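You operate a simulated robot arm through the tools that you are given. There is no shell and no other tool. Be economical: measure what you need, move in short steps, check, and stop when the job is done.

Carry out the task below with a simulated robot arm. There is one attempt and no reset: what you move stays moved.

TASK
Fetch the yellow liner and set it on top of the white pellet box.

The check looks at the end state, three seconds after you hand in, the way a careful person would. Anything else that was tipped, shoved, dropped, spilled or broken makes it a failure.

THE ROBOT
A 6-joint arm with a two-finger parallel gripper, fixed in place. Base frame: the origin is at the foot of the arm, x ahead of it, y to its left, z up; the work surface is at about z = 0.74. Lengths are in m, angles in degrees, forces in N, time in s.
With the tool pointing down near the work surface it reaches from about 0.26 to 0.68 m from the base axis. Its first joint turns from -66.0 to 66.0 degrees. Payload 2.9 kg.
Tool frame: the origin (TCP) lies between the finger pads and is the grasp point; the fingertips stand 0.03 m ahead of it; z points along the fingers, y is the line along which they close. Largest opening 0.11 m; finger width 0.02, thickness 0.01; the body of the gripper, 0.048 by 0.112 m, starts 0.055 m behind the TCP.
Orientation is told as [roll, pitch, yaw] about the base's x, y, z axes, in that order, counted from this pose: with the fingers straight down and closing along the base's y, the tool's x points along the base's -x, its y along +y and its z along -z.

THE INTERFACE
- The arm moves only by the tool arm_command. Its arguments are lists of equal length, an entry for each row: "claw": the gripper command, from -1 (shut) to 1 (fully open), values between in proportion; "slide": the shift along the tool's x, y, z in units of 25 mm (1.0 is 25 mm), a list of three; "turn": the turn, a rotation vector about the tool's x, y, z in units of 5 degrees (1.0 is 5 degrees), a list of three. In form: {"claw": [claw, ...], "slide": [[dx, dy, dz], ...], "turn": [[rx, ry, rz], ...]}. A call has 1 to 20 rows; each row shifts and turns the commanded pose from where the row before left it, along the tool's axes as they then stand. A call with a number of a shift or a turn outside -1 to 1 is refused whole. A row lasts 0.2 s, in which the tool goes at most 0.05 m and 8.6 degrees; a call with a longer step from one row to the next is refused whole, and so is a gripper value outside its range. Where a pose cannot be reached the arm comes as near as it can. A force on the tool above 40 N (or 10 N above the force at the start of the call, whichever is more), or a blocked arm, ends the call early, and 0.2 s more pass. Each finger travels about 0.108 m/s and halts on what it meets, pressing with about 33 N; the grip force reading is that of the motor and also rises with nothing between the fingers. The clock runs only during rows and for 0.2 s after the last one: add rows that do not move to give the fingers time. It gives the time, the measured TCP pose, the force on the tool (base axes), the opening and the grip force at its end, in the units of the frame above (readings bear some noise).
- Cameras (640 x 400 px; columns grow to the right, rows downward): "scene" is fixed at [0.083, 0.4515, 1.3665]; the picture's right is [-0.71, -0.71, 0.00], its down [-0.54, 0.55, -0.64] and it looks along [0.45, -0.45, -0.77] (base axes); focal length 227 px, centre (320, 200). "wrist" rides on the gripper at [-0.036, 0, -0.057] in the tool frame; the picture's right is [0.00, -1.00, 0.00], its down [0.97, 0.00, -0.24] and it looks along [0.24, 0.00, 0.97] (tool axes); focal length 218 px, centre (320, 200). There is no depth. A picture from a camera that has moved, and an enlarged one, comes with that camera's place and axes in the base frame and with its lens. The place of the scene camera against the robot may be out by one fixed shift of up to 0.012 m in any direction.
- get_image(camera): a new picture of that camera. It takes no simulated time.
- inspect(camera, box): a new picture of the part [left, top, right, bottom] of that camera's present view, enlarged. It takes no simulated time.
- hand_in(): hands the job in; it is judged then, once.

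Work in short steps. Places have to be worked out from the pictures, the camera data and where the tool is seen: move nearer, look again, correct. Check each grasp and each placing, and mend what went wrong. You have 90 turns and 36 pictures in all, those below and enlarged ones among them. Open the gripper and draw the arm clear of the work before you hand the job in, unless the task says otherwise; then end with one line.

The tools are called after "Request:" as name(argument=value, ...) on one line, values as JSON. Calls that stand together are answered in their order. arm_command: Moves the arm, as the interface text tells. Its arguments: {"type":"object","properties":{"claw":{"type":"array"},"slide":{"type":"array"},"turn":{"type":"array"}},"required":["claw","slide","turn"]} The other tools are called the same way: get_image (camera) takes a picture; inspect (camera, box) takes an enlarged picture of a part of a camera's view; hand_in () hands the job in.

At the start:

```text
t: 0.0
tcp_pos: [0.5017, 0.1561, 1.0499]
tcp_rot: [0.0, 0.0, 0.0]
contact_force: [-0.2, -0.5, -0.1]
opening: 0.11
grasp_force: 0.1
```

scene: 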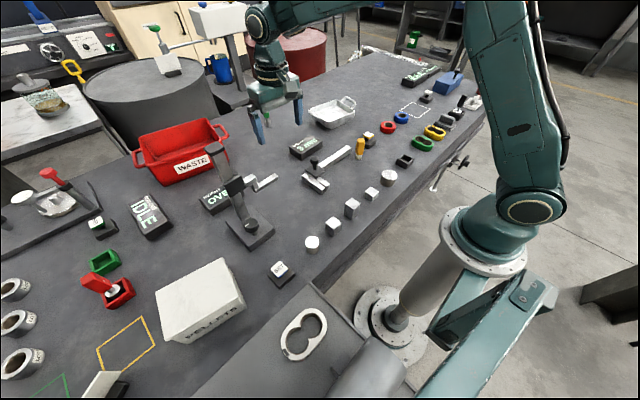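
wrist: 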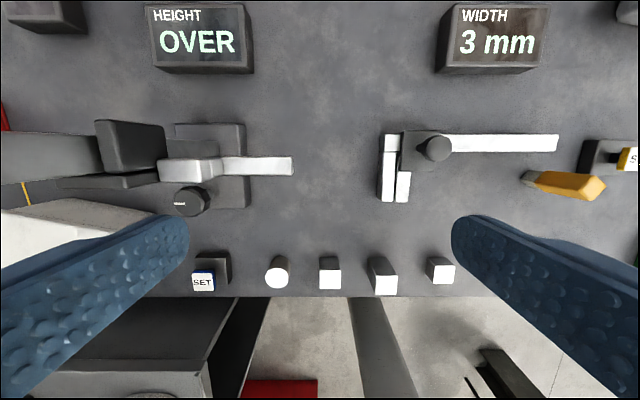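

I start by enlarging the coloured rings and the white pellet box, to see which one is the yellow liner.

Request:
inspect(camera="scene", box=[340, 70, 500, 170])

Request:
inspect(camera="scene", box=[60, 230, 300, 380])

```text
4.00 times, centred on (420, 120) of scene
camera zoom: at [0.083, 0.4515, 1.3665], right [-0.71, -0.71, 0.0], down [-0.54, 0.55, -0.64], along [0.45, -0.45, -0.77], focal length 907 px, centre (-80, 520)
```

zoom: 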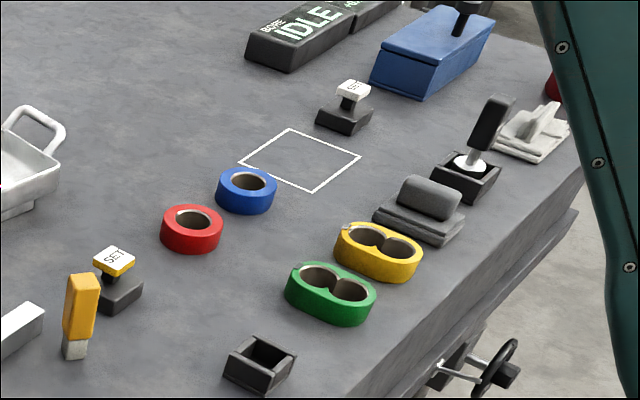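

```text
2.67 times, centred on (180, 305) of scene
camera zoom: at [0.083, 0.4515, 1.3665], right [-0.71, -0.71, 0.0], down [-0.54, 0.55, -0.64], along [0.45, -0.45, -0.77], focal length 605 px, centre (693, -80)
```

zoom: 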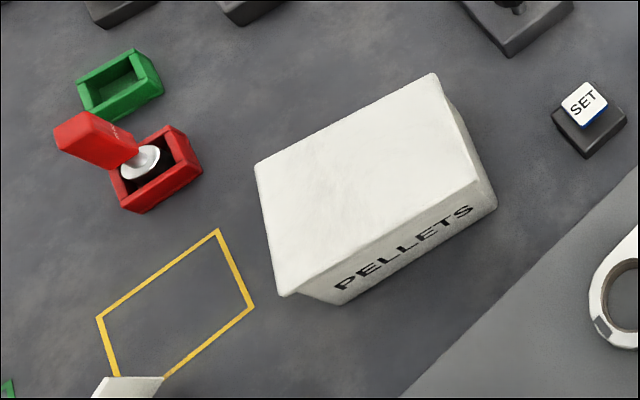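

The yellow liner is the figure-eight ring, at about (0.35, -0.56). The pellet box is at about (0.38, 0.54). I move high over towards the liner.

Request:
arm_command(claw=[1, 1, 1, 1, 1, 1, 1, 1, 1, 1, 1, 1, 1, 1, 1, 1, 1, 1, 1, 1], slide=[[0.2, -1, 0], [0.2, -1, 0], [0.2, -1, 0], [0.2, -1, 0], [0.2, -1, 0], [0.2, -1, 0], [0.2, -1, 0], [0.2, -1, 0], [0.2, -1, 0], [0.2, -1, 0], [0.2, -1, 0], [0.2, -1, 0], [0.2, -1, 0], [0.2, -1, 0], [0.2, -1, 0], [0.2, -1, 0], [0.2, -1, 0], [0.2, -1, 0], [0.2, -1, 0], [0.2, -1, 0]], turn=[[0, 0, 0], [0, 0, 0], [0, 0, 0], [0, 0, 0], [0, 0, 0], [0, 0, 0], [0, 0, 0], [0, 0, 0], [0, 0, 0], [0, 0, 0], [0, 0, 0], [0, 0, 0], [0, 0, 0], [0, 0, 0], [0, 0, 0], [0, 0, 0], [0, 0, 0], [0, 0, 0], [0, 0, 0], [0, 0, 0]])

```text
t: 4.2
tcp_pos: [0.4028, -0.3433, 1.0523]
tcp_rot: [0.0, 0.0, 0.0]
contact_force: [0.0, -0.7, -0.3]
opening: 0.1101
grasp_force: 0.0
```

The arm tracks well. I go on to about (0.37, -0.52) and down to z of about 0.95.

Request:
arm_command(claw=[1, 1, 1, 1, 1, 1, 1, 1], slide=[[0.16, -0.9, 0.5], [0.16, -0.9, 0.5], [0.16, -0.9, 0.5], [0.16, -0.9, 0.5], [0.16, -0.9, 0.5], [0.16, -0.9, 0.5], [0.16, -0.9, 0.5], [0.16, -0.9, 0.5]], turn=[[0, 0, 0], [0, 0, 0], [0, 0, 0], [0, 0, 0], [0, 0, 0], [0, 0, 0], [0, 0, 0], [0, 0, 0]])

Request:
get_image(camera="wrist")

```text
t: 6.0
tcp_pos: [0.3692, -0.524, 0.9521]
tcp_rot: [0.0, 0.1, 0.0]
contact_force: [0.0, 0.2, -0.4]
opening: 0.1098
grasp_force: 0.0
```

```text
31 pictures are left
camera wrist: at [0.4065, -0.5242, 1.0093], right [0.0, -1.0, 0.0], down [-0.97, 0.0, 0.24], along [-0.24, 0.0, -0.97], focal length 218 px, centre (320, 200)
```

wrist: 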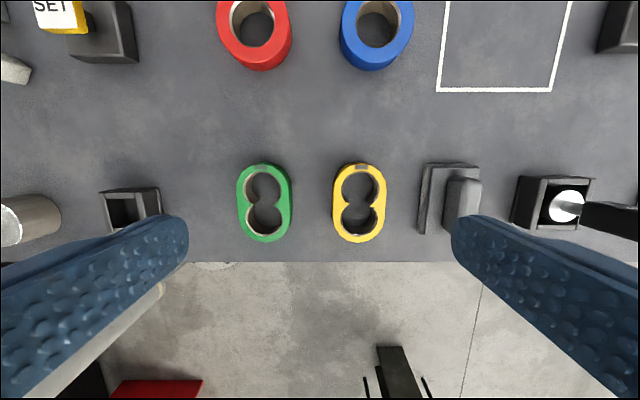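

The liner centre works out at about (0.342, -0.569). Its long axis runs along x, it is about 0.058 wide, and there is roughly 0.04 free on each side. I move above it with the gripper partly closed and check again.

Request:
arm_command(claw=[0.6, 0.6, 0.6, 0.6, 0.6], slide=[[0.27, -0.45, 0.8], [0.27, -0.45, 0.8], [0.27, -0.45, 0.8], [0.27, -0.45, 0.8], [0, 0, 0]], turn=[[0, 0, 0], [0, 0, 0], [0, 0, 0], [0, 0, 0], [0, 0, 0]])

Request:
get_image(camera="wrist")

Request:
inspect(camera="scene", box=[380, 70, 500, 145])

```text
t: 7.2
tcp_pos: [0.3419, -0.5681, 0.8704]
tcp_rot: [0.1, 0.1, 0.0]
contact_force: [0.6, -0.2, 0.4]
opening: 0.088
grasp_force: 0.2
```

```text
30 pictures are left
camera wrist: at [0.3796, -0.5688, 0.9287], right [0.0, -1.0, 0.0], down [-0.97, 0.0, 0.24], along [-0.24, 0.0, -0.97], focal length 218 px, centre (320, 200)
```

wrist: 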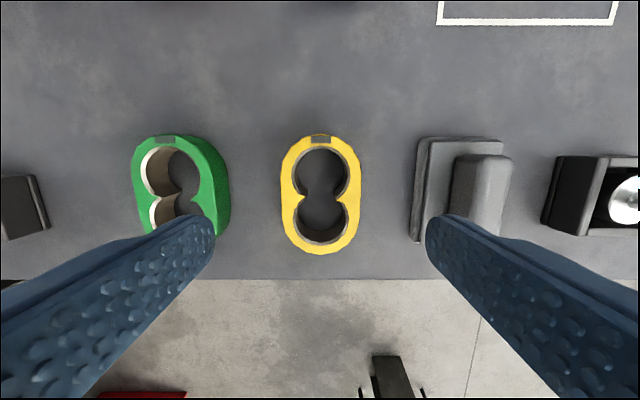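

```text
5.33 times, centred on (440, 108) of scene
camera zoom: at [0.083, 0.4515, 1.3665], right [-0.71, -0.71, 0.0], down [-0.54, 0.55, -0.64], along [0.45, -0.45, -0.77], focal length 1210 px, centre (-320, 693)
```

zoom: 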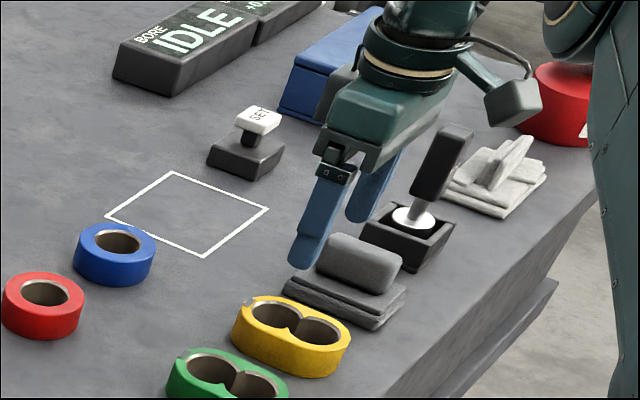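

The liner is centred under the gripper. I descend to z of about 0.778, which leaves the tips just above the table.

Request:
arm_command(claw=[0.6, 0.6, 0.6, 0.6, 0.6, 0.6, 0.6], slide=[[-0.06, -0.04, 0.6], [0, 0, 0.6], [0, 0, 0.6], [0, 0, 0.6], [0, 0, 0.6], [0, 0, 0.6], [0, 0, 0]], turn=[[0, 0, 0], [0, 0, 0], [0, 0, 0], [0, 0, 0], [0, 0, 0], [0, 0, 0], [0, 0, 0]])

Request:
get_image(camera="wrist")

Request:
inspect(camera="scene", box=[380, 70, 500, 145])

```text
t: 8.8
tcp_pos: [0.3442, -0.5693, 0.7799]
tcp_rot: [0.0, 0.0, 0.0]
contact_force: [0.1, 0.9, -0.1]
opening: 0.0882
grasp_force: 0.1
```

```text
28 pictures are left
camera wrist: at [0.3819, -0.5684, 0.8381], right [0.0, -1.0, 0.0], down [-0.97, 0.0, 0.24], along [-0.24, 0.0, -0.97], focal length 218 px, centre (320, 200)
```

wrist: 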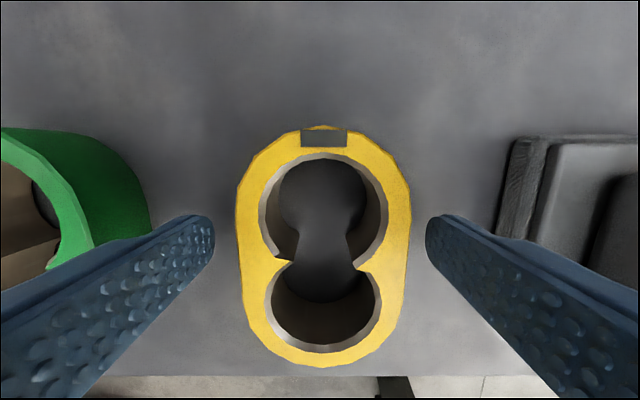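

```text
5.33 times, centred on (440, 108) of scene
camera zoom: at [0.083, 0.4515, 1.3665], right [-0.71, -0.71, 0.0], down [-0.54, 0.55, -0.64], along [0.45, -0.45, -0.77], focal length 1210 px, centre (-320, 693)
```

zoom: 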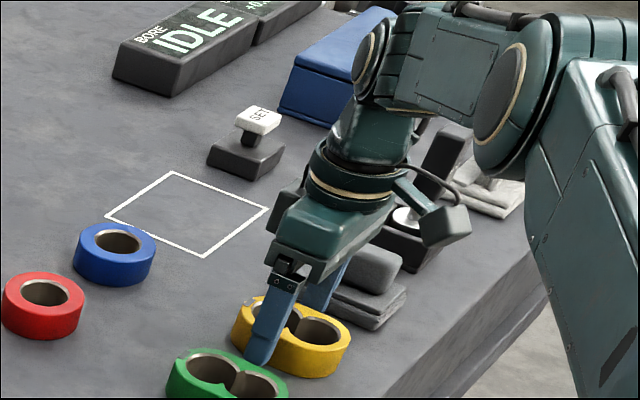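

Tips straddle the liner evenly. I drop another 4 mm, nudge x slightly, and close.

Request:
arm_command(claw=[0.6, 0.3, 0.1, -0.1, -0.3, -0.5, -0.5], slide=[[-0.12, 0, 0.16], [0, 0, 0], [0, 0, 0], [0, 0, 0], [0, 0, 0], [0, 0, 0], [0, 0, 0]], turn=[[0, 0, 0], [0, 0, 0], [0, 0, 0], [0, 0, 0], [0, 0, 0], [0, 0, 0], [0, 0, 0]])

```text
t: 10.4
tcp_pos: [0.3477, -0.5698, 0.7757]
tcp_rot: [-0.1, 0.0, 0.0]
contact_force: [0.4, -2.0, 0.1]
opening: 0.0599
grasp_force: 33.0
```

Gripped at 0.060 m with 33 N. I lift 10 cm and look.

Request:
arm_command(claw=[-0.5, -0.5, -0.5, -0.5, -0.5, -0.5, -0.5], slide=[[0, 0, -0.2], [0, 0, -0.4], [0, 0, -0.6], [0, 0, -0.9], [0, 0, -0.9], [0, 0, -1], [0, 0, 0]], turn=[[0, 0, 0], [0, 0, 0], [0, 0, 0], [0, 0, 0], [0, 0, 0], [0, 0, 0], [0, 0, 0]])

Request:
get_image(camera="wrist")

Request:
get_image(camera="scene")

```text
t: 12.0
tcp_pos: [0.3471, -0.57, 0.8778]
tcp_rot: [0.0, 0.0, -0.1]
contact_force: [0.5, -0.4, -4.8]
opening: 0.0599
grasp_force: 32.8
```

```text
26 pictures are left
camera wrist: at [0.3844, -0.5696, 0.9353], right [0.0, -1.0, 0.0], down [-0.97, 0.0, 0.24], along [-0.24, 0.0, -0.97], focal length 218 px, centre (320, 200)
```

wrist: 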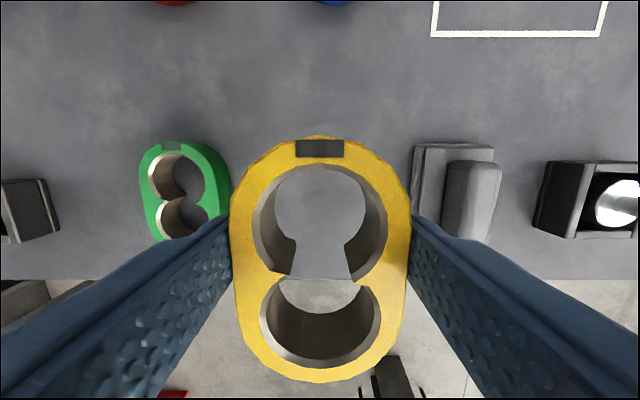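

```text
25 pictures are left
```

scene: 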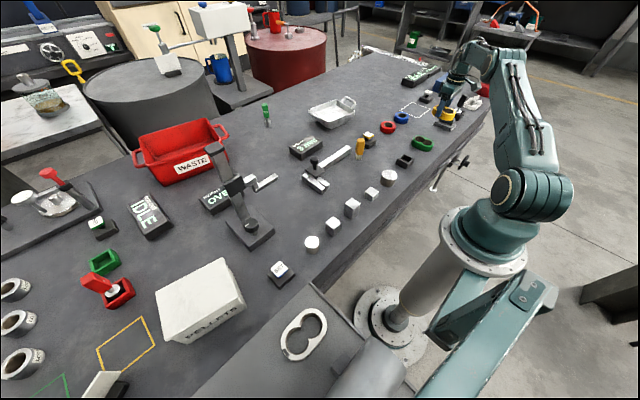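

The liner is held square. I raise it and travel back the way I came.

Request:
arm_command(claw=[-0.5, -0.5, -0.5, -0.5, -0.5, -0.5, -0.5, -0.5, -0.5, -0.5, -0.5, -0.5, -0.5, -0.5, -0.5, -0.5, -0.5, -0.5], slide=[[0, 0, -0.5], [0, 0.2, -0.9], [0, 0.5, -0.9], [-0.2, 0.8, -0.9], [-0.2, 0.9, -0.9], [-0.2, 0.9, -0.9], [-0.2, 0.9, -0.9], [-0.2, 0.9, -0.9], [-0.2, 1, -0.4], [-0.2, 1, 0], [-0.2, 1, 0], [-0.2, 1, 0], [-0.2, 1, 0], [-0.2, 1, 0], [-0.2, 1, 0], [-0.2, 1, 0], [-0.2, 0.7, 0], [0, 0.3, 0]], turn=[[0, 0, 0], [0, 0, 0], [0, 0, 0], [0, 0, 0], [0, 0, 0], [0, 0, 0], [0, 0, 0], [0, 0, 0], [0, 0, 0], [0, 0, 0], [0, 0, 0], [0, 0, 0], [0, 0, 0], [0, 0, 0], [0, 0, 0], [0, 0, 0], [0, 0, 0], [0, 0, 0]])

```text
t: 15.8
tcp_pos: [0.4172, -0.2146, 1.0567]
tcp_rot: [0.1, 0.0, -0.1]
contact_force: [-0.8, -0.2, -6.2]
opening: 0.0599
grasp_force: 33.2
```

The grip is steady. I continue towards the left side.

Request:
arm_command(claw=[-0.5, -0.5, -0.5, -0.5, -0.5, -0.5, -0.5, -0.5, -0.5, -0.5, -0.5, -0.5, -0.5, -0.5, -0.5, -0.5, -0.5, -0.5, -0.5, -0.5], slide=[[0, 0.5, 0], [0, 1, 0], [0, 1, 0], [0, 1, 0], [0, 1, 0], [0, 1, 0], [0, 1, 0], [0, 1, 0], [0, 1, 0], [0, 1, 0], [0, 1, 0], [0, 1, 0], [0, 1, 0], [0, 1, 0], [0, 1, 0], [0, 1, 0], [0, 1, 0], [0, 1, 0], [0, 1, 0], [0, 0.5, 0]], turn=[[0, 0, 0], [0, 0, 0], [0, 0, 0], [0, 0, 0], [0, 0, 0], [0, 0, 0], [0, 0, 0], [0, 0, 0], [0, 0, 0], [0, 0, 0], [0, 0, 0], [0, 0, 0], [0, 0, 0], [0, 0, 0], [0, 0, 0], [0, 0, 0], [0, 0, 0], [0, 0, 0], [0, 0, 0], [0, 0, 0]])

Request:
get_image(camera="wrist")

Request:
get_image(camera="scene")

```text
t: 20.0
tcp_pos: [0.419, 0.2579, 1.0556]
tcp_rot: [0.0, 0.0, 0.0]
contact_force: [-0.9, 0.0, -5.8]
opening: 0.0599
grasp_force: 33.1
```

```text
24 pictures are left
camera wrist: at [0.4554, 0.258, 1.1136], right [0.0, -1.0, 0.0], down [-0.97, 0.0, 0.24], along [-0.24, 0.0, -0.97], focal length 218 px, centre (320, 200)
```

wrist: 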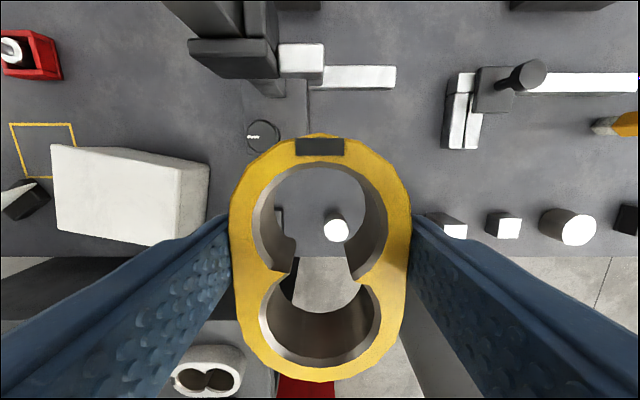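

```text
23 pictures are left
```

scene: 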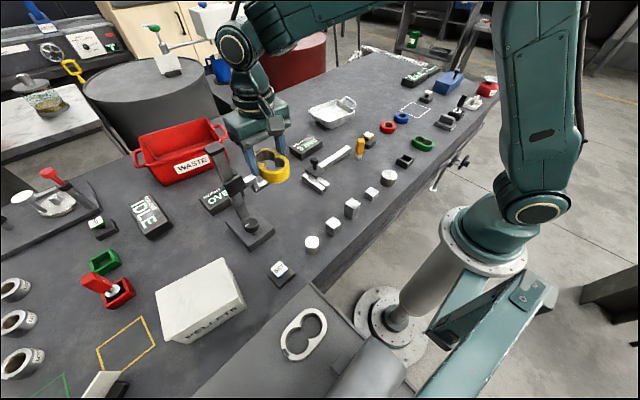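

From both views I judge the box top centre at about (0.39, 0.537), z of about 0.826. It is roughly 0.17 long mostly along y, turned about 8°, and 0.10 deep. I move to short of it with a small x correction and look again before turning the liner.

Request:
arm_command(claw=[-0.5, -0.5, -0.5, -0.5, -0.5, -0.5, -0.5, -0.5, -0.5, -0.5, -0.5], slide=[[0.1, 0.4, 0], [0.1, 0.9, 0], [0.1, 1, 0], [0.1, 1, 0], [0.1, 1, 0], [0.1, 1, 0], [0.1, 1, 0], [0.1, 1, 0], [0.1, 0.9, 0], [0, 0.6, 0], [0, 0, 0]], turn=[[0, 0, 0], [0, 0, 0], [0, 0, 0], [0, 0, 0], [0, 0, 0], [0, 0, 0], [0, 0, 0], [0, 0, 0], [0, 0, 0], [0, 0, 0], [0, 0, 0]])

Request:
get_image(camera="wrist")

```text
t: 22.4
tcp_pos: [0.3964, 0.4791, 1.0564]
tcp_rot: [-0.1, -0.1, -0.1]
contact_force: [-0.4, -0.5, -6.3]
opening: 0.0599
grasp_force: 32.8
```

```text
22 pictures are left
camera wrist: at [0.4325, 0.4795, 1.1154], right [0.0, -1.0, 0.0], down [-0.97, 0.0, 0.24], along [-0.24, 0.0, -0.97], focal length 218 px, centre (320, 200)
```

wrist: 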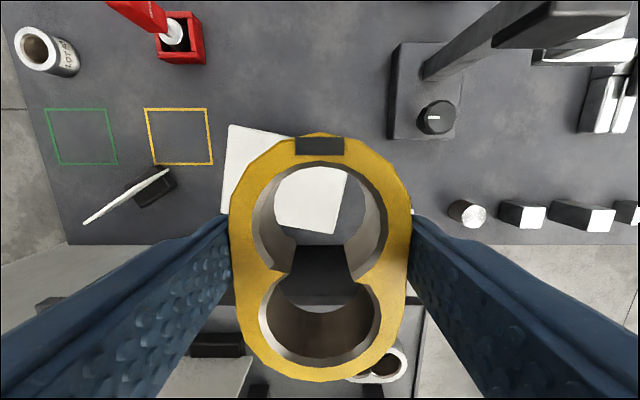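

Part of the box is hidden by the held liner. I turn the tool by +82° yaw here, so the liner lies along the box's length.

Request:
arm_command(claw=[-0.5, -0.5, -0.5, -0.5, -0.5, -0.5, -0.5, -0.5, -0.5, -0.5, -0.5, -0.5, -0.5, -0.5, -0.5, -0.5, -0.5, -0.5], slide=[[0, 0, 0], [0, 0, 0], [0, 0, 0], [0, 0, 0], [0, 0, 0], [0, 0, 0], [0, 0, 0], [0, 0, 0], [0, 0, 0], [0, 0, 0], [0, 0, 0], [0, 0, 0], [0, 0, 0], [0, 0, 0], [0, 0, 0], [0, 0, 0], [0, 0, 0], [0, 0, 0]], turn=[[0, 0, -0.5], [0, 0, -1], [0, 0, -1], [0, 0, -1], [0, 0, -1], [0, 0, -1], [0, 0, -1], [0, 0, -1], [0, 0, -1], [0, 0, -1], [0, 0, -1], [0, 0, -1], [0, 0, -1], [0, 0, -1], [0, 0, -1], [0, 0, -1], [0, 0, -0.9], [0, 0, 0]])

Request:
get_image(camera="wrist")

Request:
get_image(camera="scene")

```text
t: 26.2
tcp_pos: [0.3959, 0.4781, 1.0559]
tcp_rot: [-0.1, -0.1, 82.1]
contact_force: [-0.5, -0.5, -5.1]
opening: 0.06
grasp_force: 32.7
```

```text
21 pictures are left
camera wrist: at [0.4022, 0.5144, 1.1139], right [0.99, -0.14, 0.0], down [-0.13, -0.96, 0.24], along [-0.03, -0.24, -0.97], focal length 218 px, centre (320, 200)
```

wrist: 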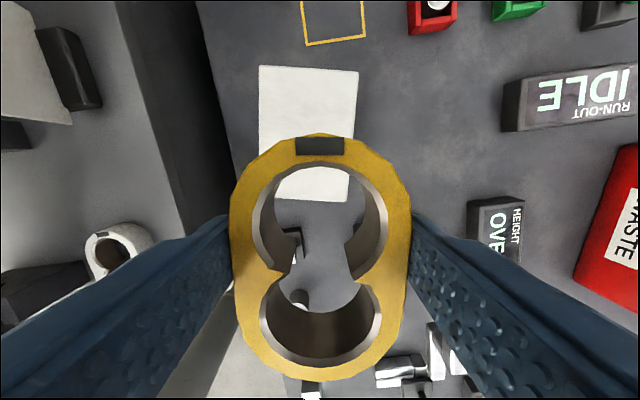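

```text
20 pictures are left
```

scene: 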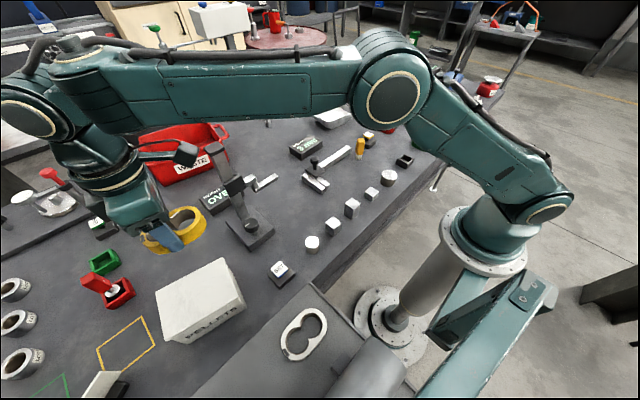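

The rotation is good. The recomputed box centre is (0.388, 0.532). I shift over it and descend to TCP z of about 0.905, where the liner's bottom is about 0.87.

Request:
arm_command(claw=[-0.5, -0.5, -0.5, -0.5, -0.5, -0.5, -0.5, -0.5, -0.5, -0.5, -0.5], slide=[[-0.7, 0.2, 0], [-0.7, 0.2, 0], [-0.69, 0.22, 0], [0, 0, 0.6], [0, 0, 0.9], [0, 0, 0.9], [0, 0, 0.9], [0, 0, 0.9], [0, 0, 0.9], [0, 0, 0.9], [0, 0, 0]], turn=[[0, 0, 0], [0, 0, 0], [0, 0, 0], [0, 0, 0], [0, 0, 0], [0, 0, 0], [0, 0, 0], [0, 0, 0], [0, 0, 0], [0, 0, 0], [0, 0, 0]])

Request:
get_image(camera="wrist")

Request:
inspect(camera="scene", box=[80, 210, 320, 360])

```text
t: 28.6
tcp_pos: [0.3845, 0.5307, 0.9046]
tcp_rot: [-0.1, 0.0, 82.1]
contact_force: [-0.1, 0.7, -5.3]
opening: 0.0599
grasp_force: 33.0
out of reach, approached as far as the arm can: row 3
```

```text
19 pictures are left
camera wrist: at [0.3911, 0.566, 0.9618], right [0.99, -0.14, 0.0], down [-0.13, -0.96, 0.24], along [-0.03, -0.24, -0.97], focal length 218 px, centre (320, 200)
```

wrist: 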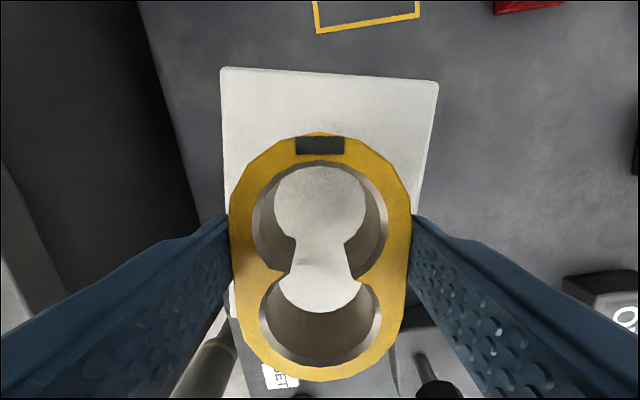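

```text
2.67 times, centred on (200, 285) of scene
camera zoom: at [0.0831, 0.4516, 1.3665], right [-0.71, -0.71, 0.0], down [-0.54, 0.55, -0.64], along [0.45, -0.45, -0.77], focal length 605 px, centre (640, -27)
```

zoom: 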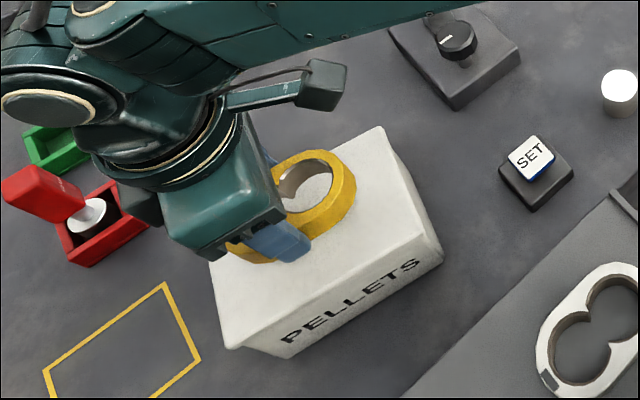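

The liner sits within about 8 mm of the box centre and is aligned with it. I descend gently, to within about 1 cm of the expected contact.

Request:
arm_command(claw=[-0.5, -0.5, -0.5, -0.5, -0.5], slide=[[0, 0, 0.4], [0, 0, 0.4], [0, 0, 0.3], [0, 0, 0.2], [0, 0, 0]], turn=[[0, 0, 0], [0, 0, 0], [0, 0, 0], [0, 0, 0], [0, 0, 0]])

Request:
inspect(camera="scene", box=[140, 230, 260, 305])

```text
t: 29.8
tcp_pos: [0.3852, 0.529, 0.873]
tcp_rot: [0.0, 0.0, 82.0]
contact_force: [0.3, -0.4, -5.7]
opening: 0.0599
grasp_force: 32.8
```

```text
5.33 times, centred on (200, 268) of scene
camera zoom: at [0.0831, 0.4515, 1.3665], right [-0.71, -0.71, 0.0], down [-0.54, 0.55, -0.64], along [0.45, -0.45, -0.77], focal length 1210 px, centre (960, -160)
```

zoom: 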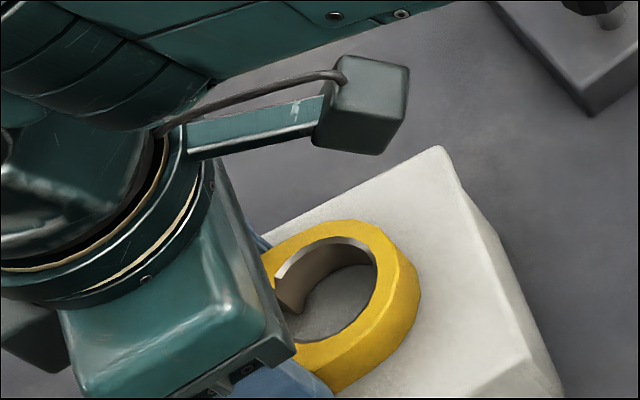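

No contact yet. I continue in 1.5 mm steps, with pauses in between.

Request:
arm_command(claw=[-0.5, -0.5, -0.5, -0.5, -0.5], slide=[[0, 0, 0.08], [0, 0, 0.08], [0, 0, 0.06], [0, 0, 0.06], [0, 0, 0]], turn=[[0, 0, 0], [0, 0, 0], [0, 0, 0], [0, 0, 0], [0, 0, 0]])

```text
t: 31.0
tcp_pos: [0.3847, 0.5295, 0.8696]
tcp_rot: [-0.3, -0.5, 81.8]
contact_force: [8.0, -3.0, 30.2]
opening: 0.06
grasp_force: 33.5
```

Contact shows at TCP z of about 0.870, with 30 N upward. I ease back about 2.5 mm so the liner only just rests.

Request:
arm_command(claw=[-0.5, -0.5, -0.5], slide=[[0, 0, -0.06], [0, 0, -0.04], [0, 0, 0]], turn=[[0, 0, 0], [0, 0, 0], [0, 0, 0]])

Request:
inspect(camera="scene", box=[120, 230, 280, 330])

Request:
get_image(camera="wrist")

```text
t: 31.8
tcp_pos: [0.3844, 0.53, 0.8697]
tcp_rot: [-0.1, -0.2, 82.0]
contact_force: [6.5, 3.5, 15.3]
opening: 0.06
grasp_force: 33.2
```

```text
4.00 times, centred on (200, 280) of scene
camera zoom: at [0.083, 0.4513, 1.3666], right [-0.71, -0.71, 0.0], down [-0.54, 0.55, -0.64], along [0.45, -0.45, -0.77], focal length 907 px, centre (800, -120)
```

zoom: 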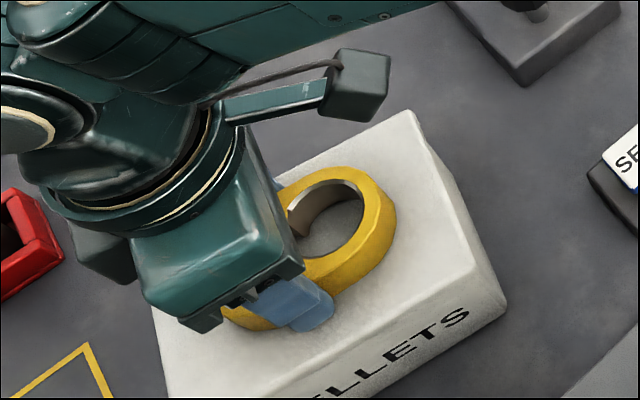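

```text
15 pictures are left
camera wrist: at [0.3904, 0.5652, 0.928], right [0.99, -0.14, 0.0], down [-0.13, -0.96, 0.24], along [-0.03, -0.24, -0.97], focal length 218 px, centre (320, 200)
```

wrist: 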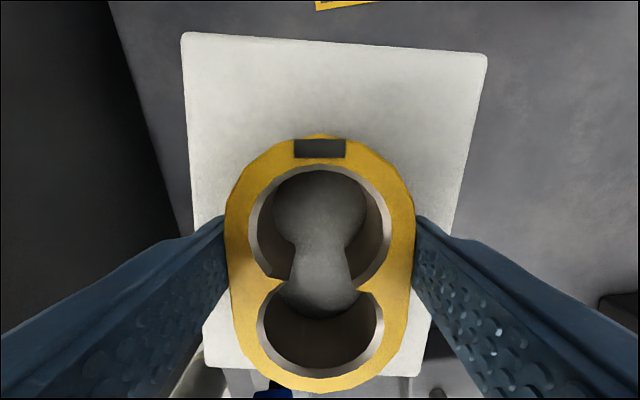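

The liner lies fully within the box top, with about 2.5 to 3.5 cm to spare at its ends. I relax 1 mm more to unload it before releasing.

Request:
arm_command(claw=[-0.5, -0.5], slide=[[0, 0, -0.04], [0, 0, 0]], turn=[[0, 0, 0], [0, 0, 0]])

```text
t: 32.4
tcp_pos: [0.3835, 0.5287, 0.8698]
tcp_rot: [0.0, 0.0, 82.0]
contact_force: [4.9, 5.2, 11.9]
opening: 0.06
grasp_force: 32.8
```

Request:
arm_command(claw=[-0.5, -0.5], slide=[[0, 0, -0.03], [0, 0, 0]], turn=[[0, 0, 0], [0, 0, 0]])

```text
t: 33.0
tcp_pos: [0.3829, 0.5295, 0.8702]
tcp_rot: [0.0, -0.1, 82.1]
contact_force: [1.1, 6.7, 9.8]
opening: 0.0599
grasp_force: 32.8
```

Residual load is down to about 10 N. I ease another 0.5 mm and open slowly.

Request:
arm_command(claw=[-0.5, 0.1, 0.15, 0.2, 0.3, 0.4, 0.5, 0.5], slide=[[0, 0, -0.03], [0, 0, 0], [0, 0, 0], [0, 0, 0], [0, 0, 0], [0, 0, 0], [0, 0, 0], [0, 0, 0]], turn=[[0, 0, 0], [0, 0, 0], [0, 0, 0], [0, 0, 0], [0, 0, 0], [0, 0, 0], [0, 0, 0], [0, 0, 0]])

Request:
get_image(camera="wrist")

```text
t: 34.8
tcp_pos: [0.3838, 0.5283, 0.8711]
tcp_rot: [-0.1, 0.0, 82.0]
contact_force: [0.2, 0.1, 0.0]
opening: 0.0824
grasp_force: 0.0
```

```text
14 pictures are left
camera wrist: at [0.3908, 0.5643, 0.9285], right [0.99, -0.14, 0.0], down [-0.13, -0.96, 0.24], along [-0.03, -0.24, -0.97], focal length 218 px, centre (320, 200)
```

wrist: 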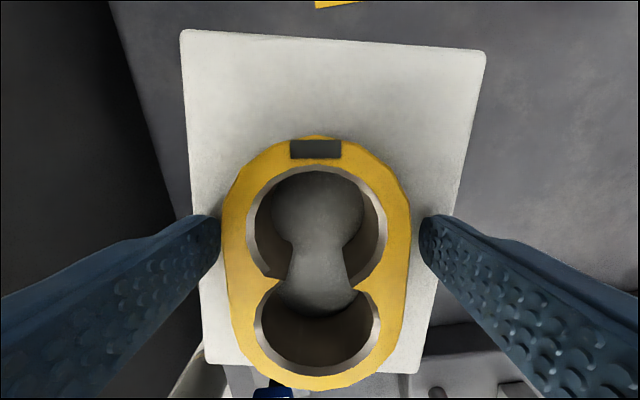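

The liner is free and resting on the box, and both fingers are clear. I rise straight up.

Request:
arm_command(claw=[0.5, 0.5, 0.5, 0.5, 0.5, 0.5, 0.5, 0.5, 0.5, 0.5], slide=[[0, 0, -0.3], [0, 0, -0.5], [0, 0, -0.8], [0, 0, -0.9], [0, 0, -0.9], [0, 0, -0.9], [0, 0, -0.9], [0.5, 0, -0.8], [0.9, 0, -0.5], [0.6, 0, 0]], turn=[[0, 0, 0], [0, 0, 0], [0, 0, 0], [0, 0, 0], [0, 0, 0], [0, 0, 0], [0, 0, 0], [0, 0, 0], [0, 0, 0], [0, 0, 0]])

```text
t: 37.0
tcp_pos: [0.3777, 0.4776, 1.0341]
tcp_rot: [0.1, 0.2, 82.0]
contact_force: [0.0, -0.1, 0.0]
opening: 0.0826
grasp_force: 0.0
```

Clear. I draw back further towards the middle, fully open, and check the result.

Request:
arm_command(claw=[0.8, 1, 1, 1, 1, 1, 1, 1, 1], slide=[[0.5, 0, -0.5], [0.9, 0, -0.5], [1, 0, 0], [1, 0, 0], [1, 0, 0], [1, 0, 0], [0.8, 0, 0], [0.4, 0, 0], [0, 0, 0]], turn=[[0, 0, 0], [0, 0, 0], [0, 0, 0], [0, 0, 0], [0, 0, 0], [0, 0, 0], [0, 0, 0], [0, 0, 0], [0, 0, 0]])

Request:
get_image(camera="scene")

Request:
inspect(camera="scene", box=[80, 210, 320, 360])

```text
t: 39.0
tcp_pos: [0.354, 0.3167, 1.0583]
tcp_rot: [0.0, 0.1, 82.0]
contact_force: [-0.8, 0.6, 0.2]
opening: 0.1101
grasp_force: 0.0
```

```text
13 pictures are left
```

scene: 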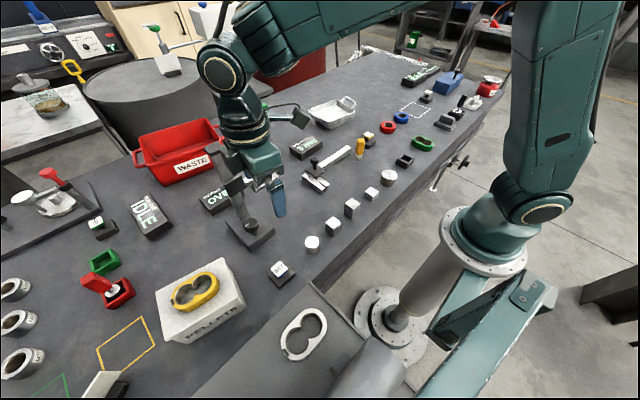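

```text
2.67 times, centred on (200, 285) of scene
camera zoom: at [0.083, 0.4515, 1.3665], right [-0.71, -0.71, 0.0], down [-0.54, 0.55, -0.64], along [0.45, -0.45, -0.77], focal length 605 px, centre (640, -27)
```

zoom: 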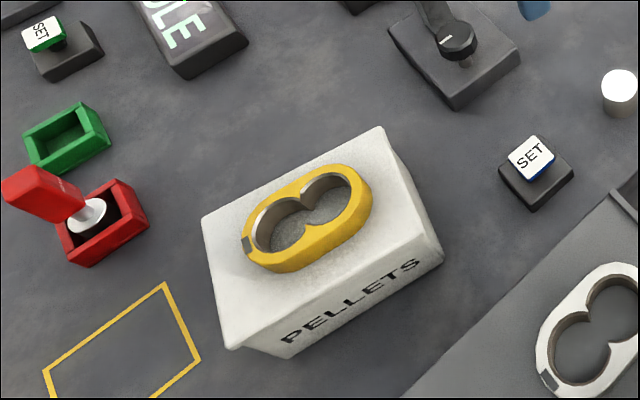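

The liner rests flat on the pellet box and the box has not moved. Nothing else looks disturbed and the arm is clear, so I hand in.

Request:
hand_in()

```text
The job is handed in.
```

The yellow liner is sitting flat on top of the white pellet box, nothing else looked disturbed in the last pictures, and the job is handed in.
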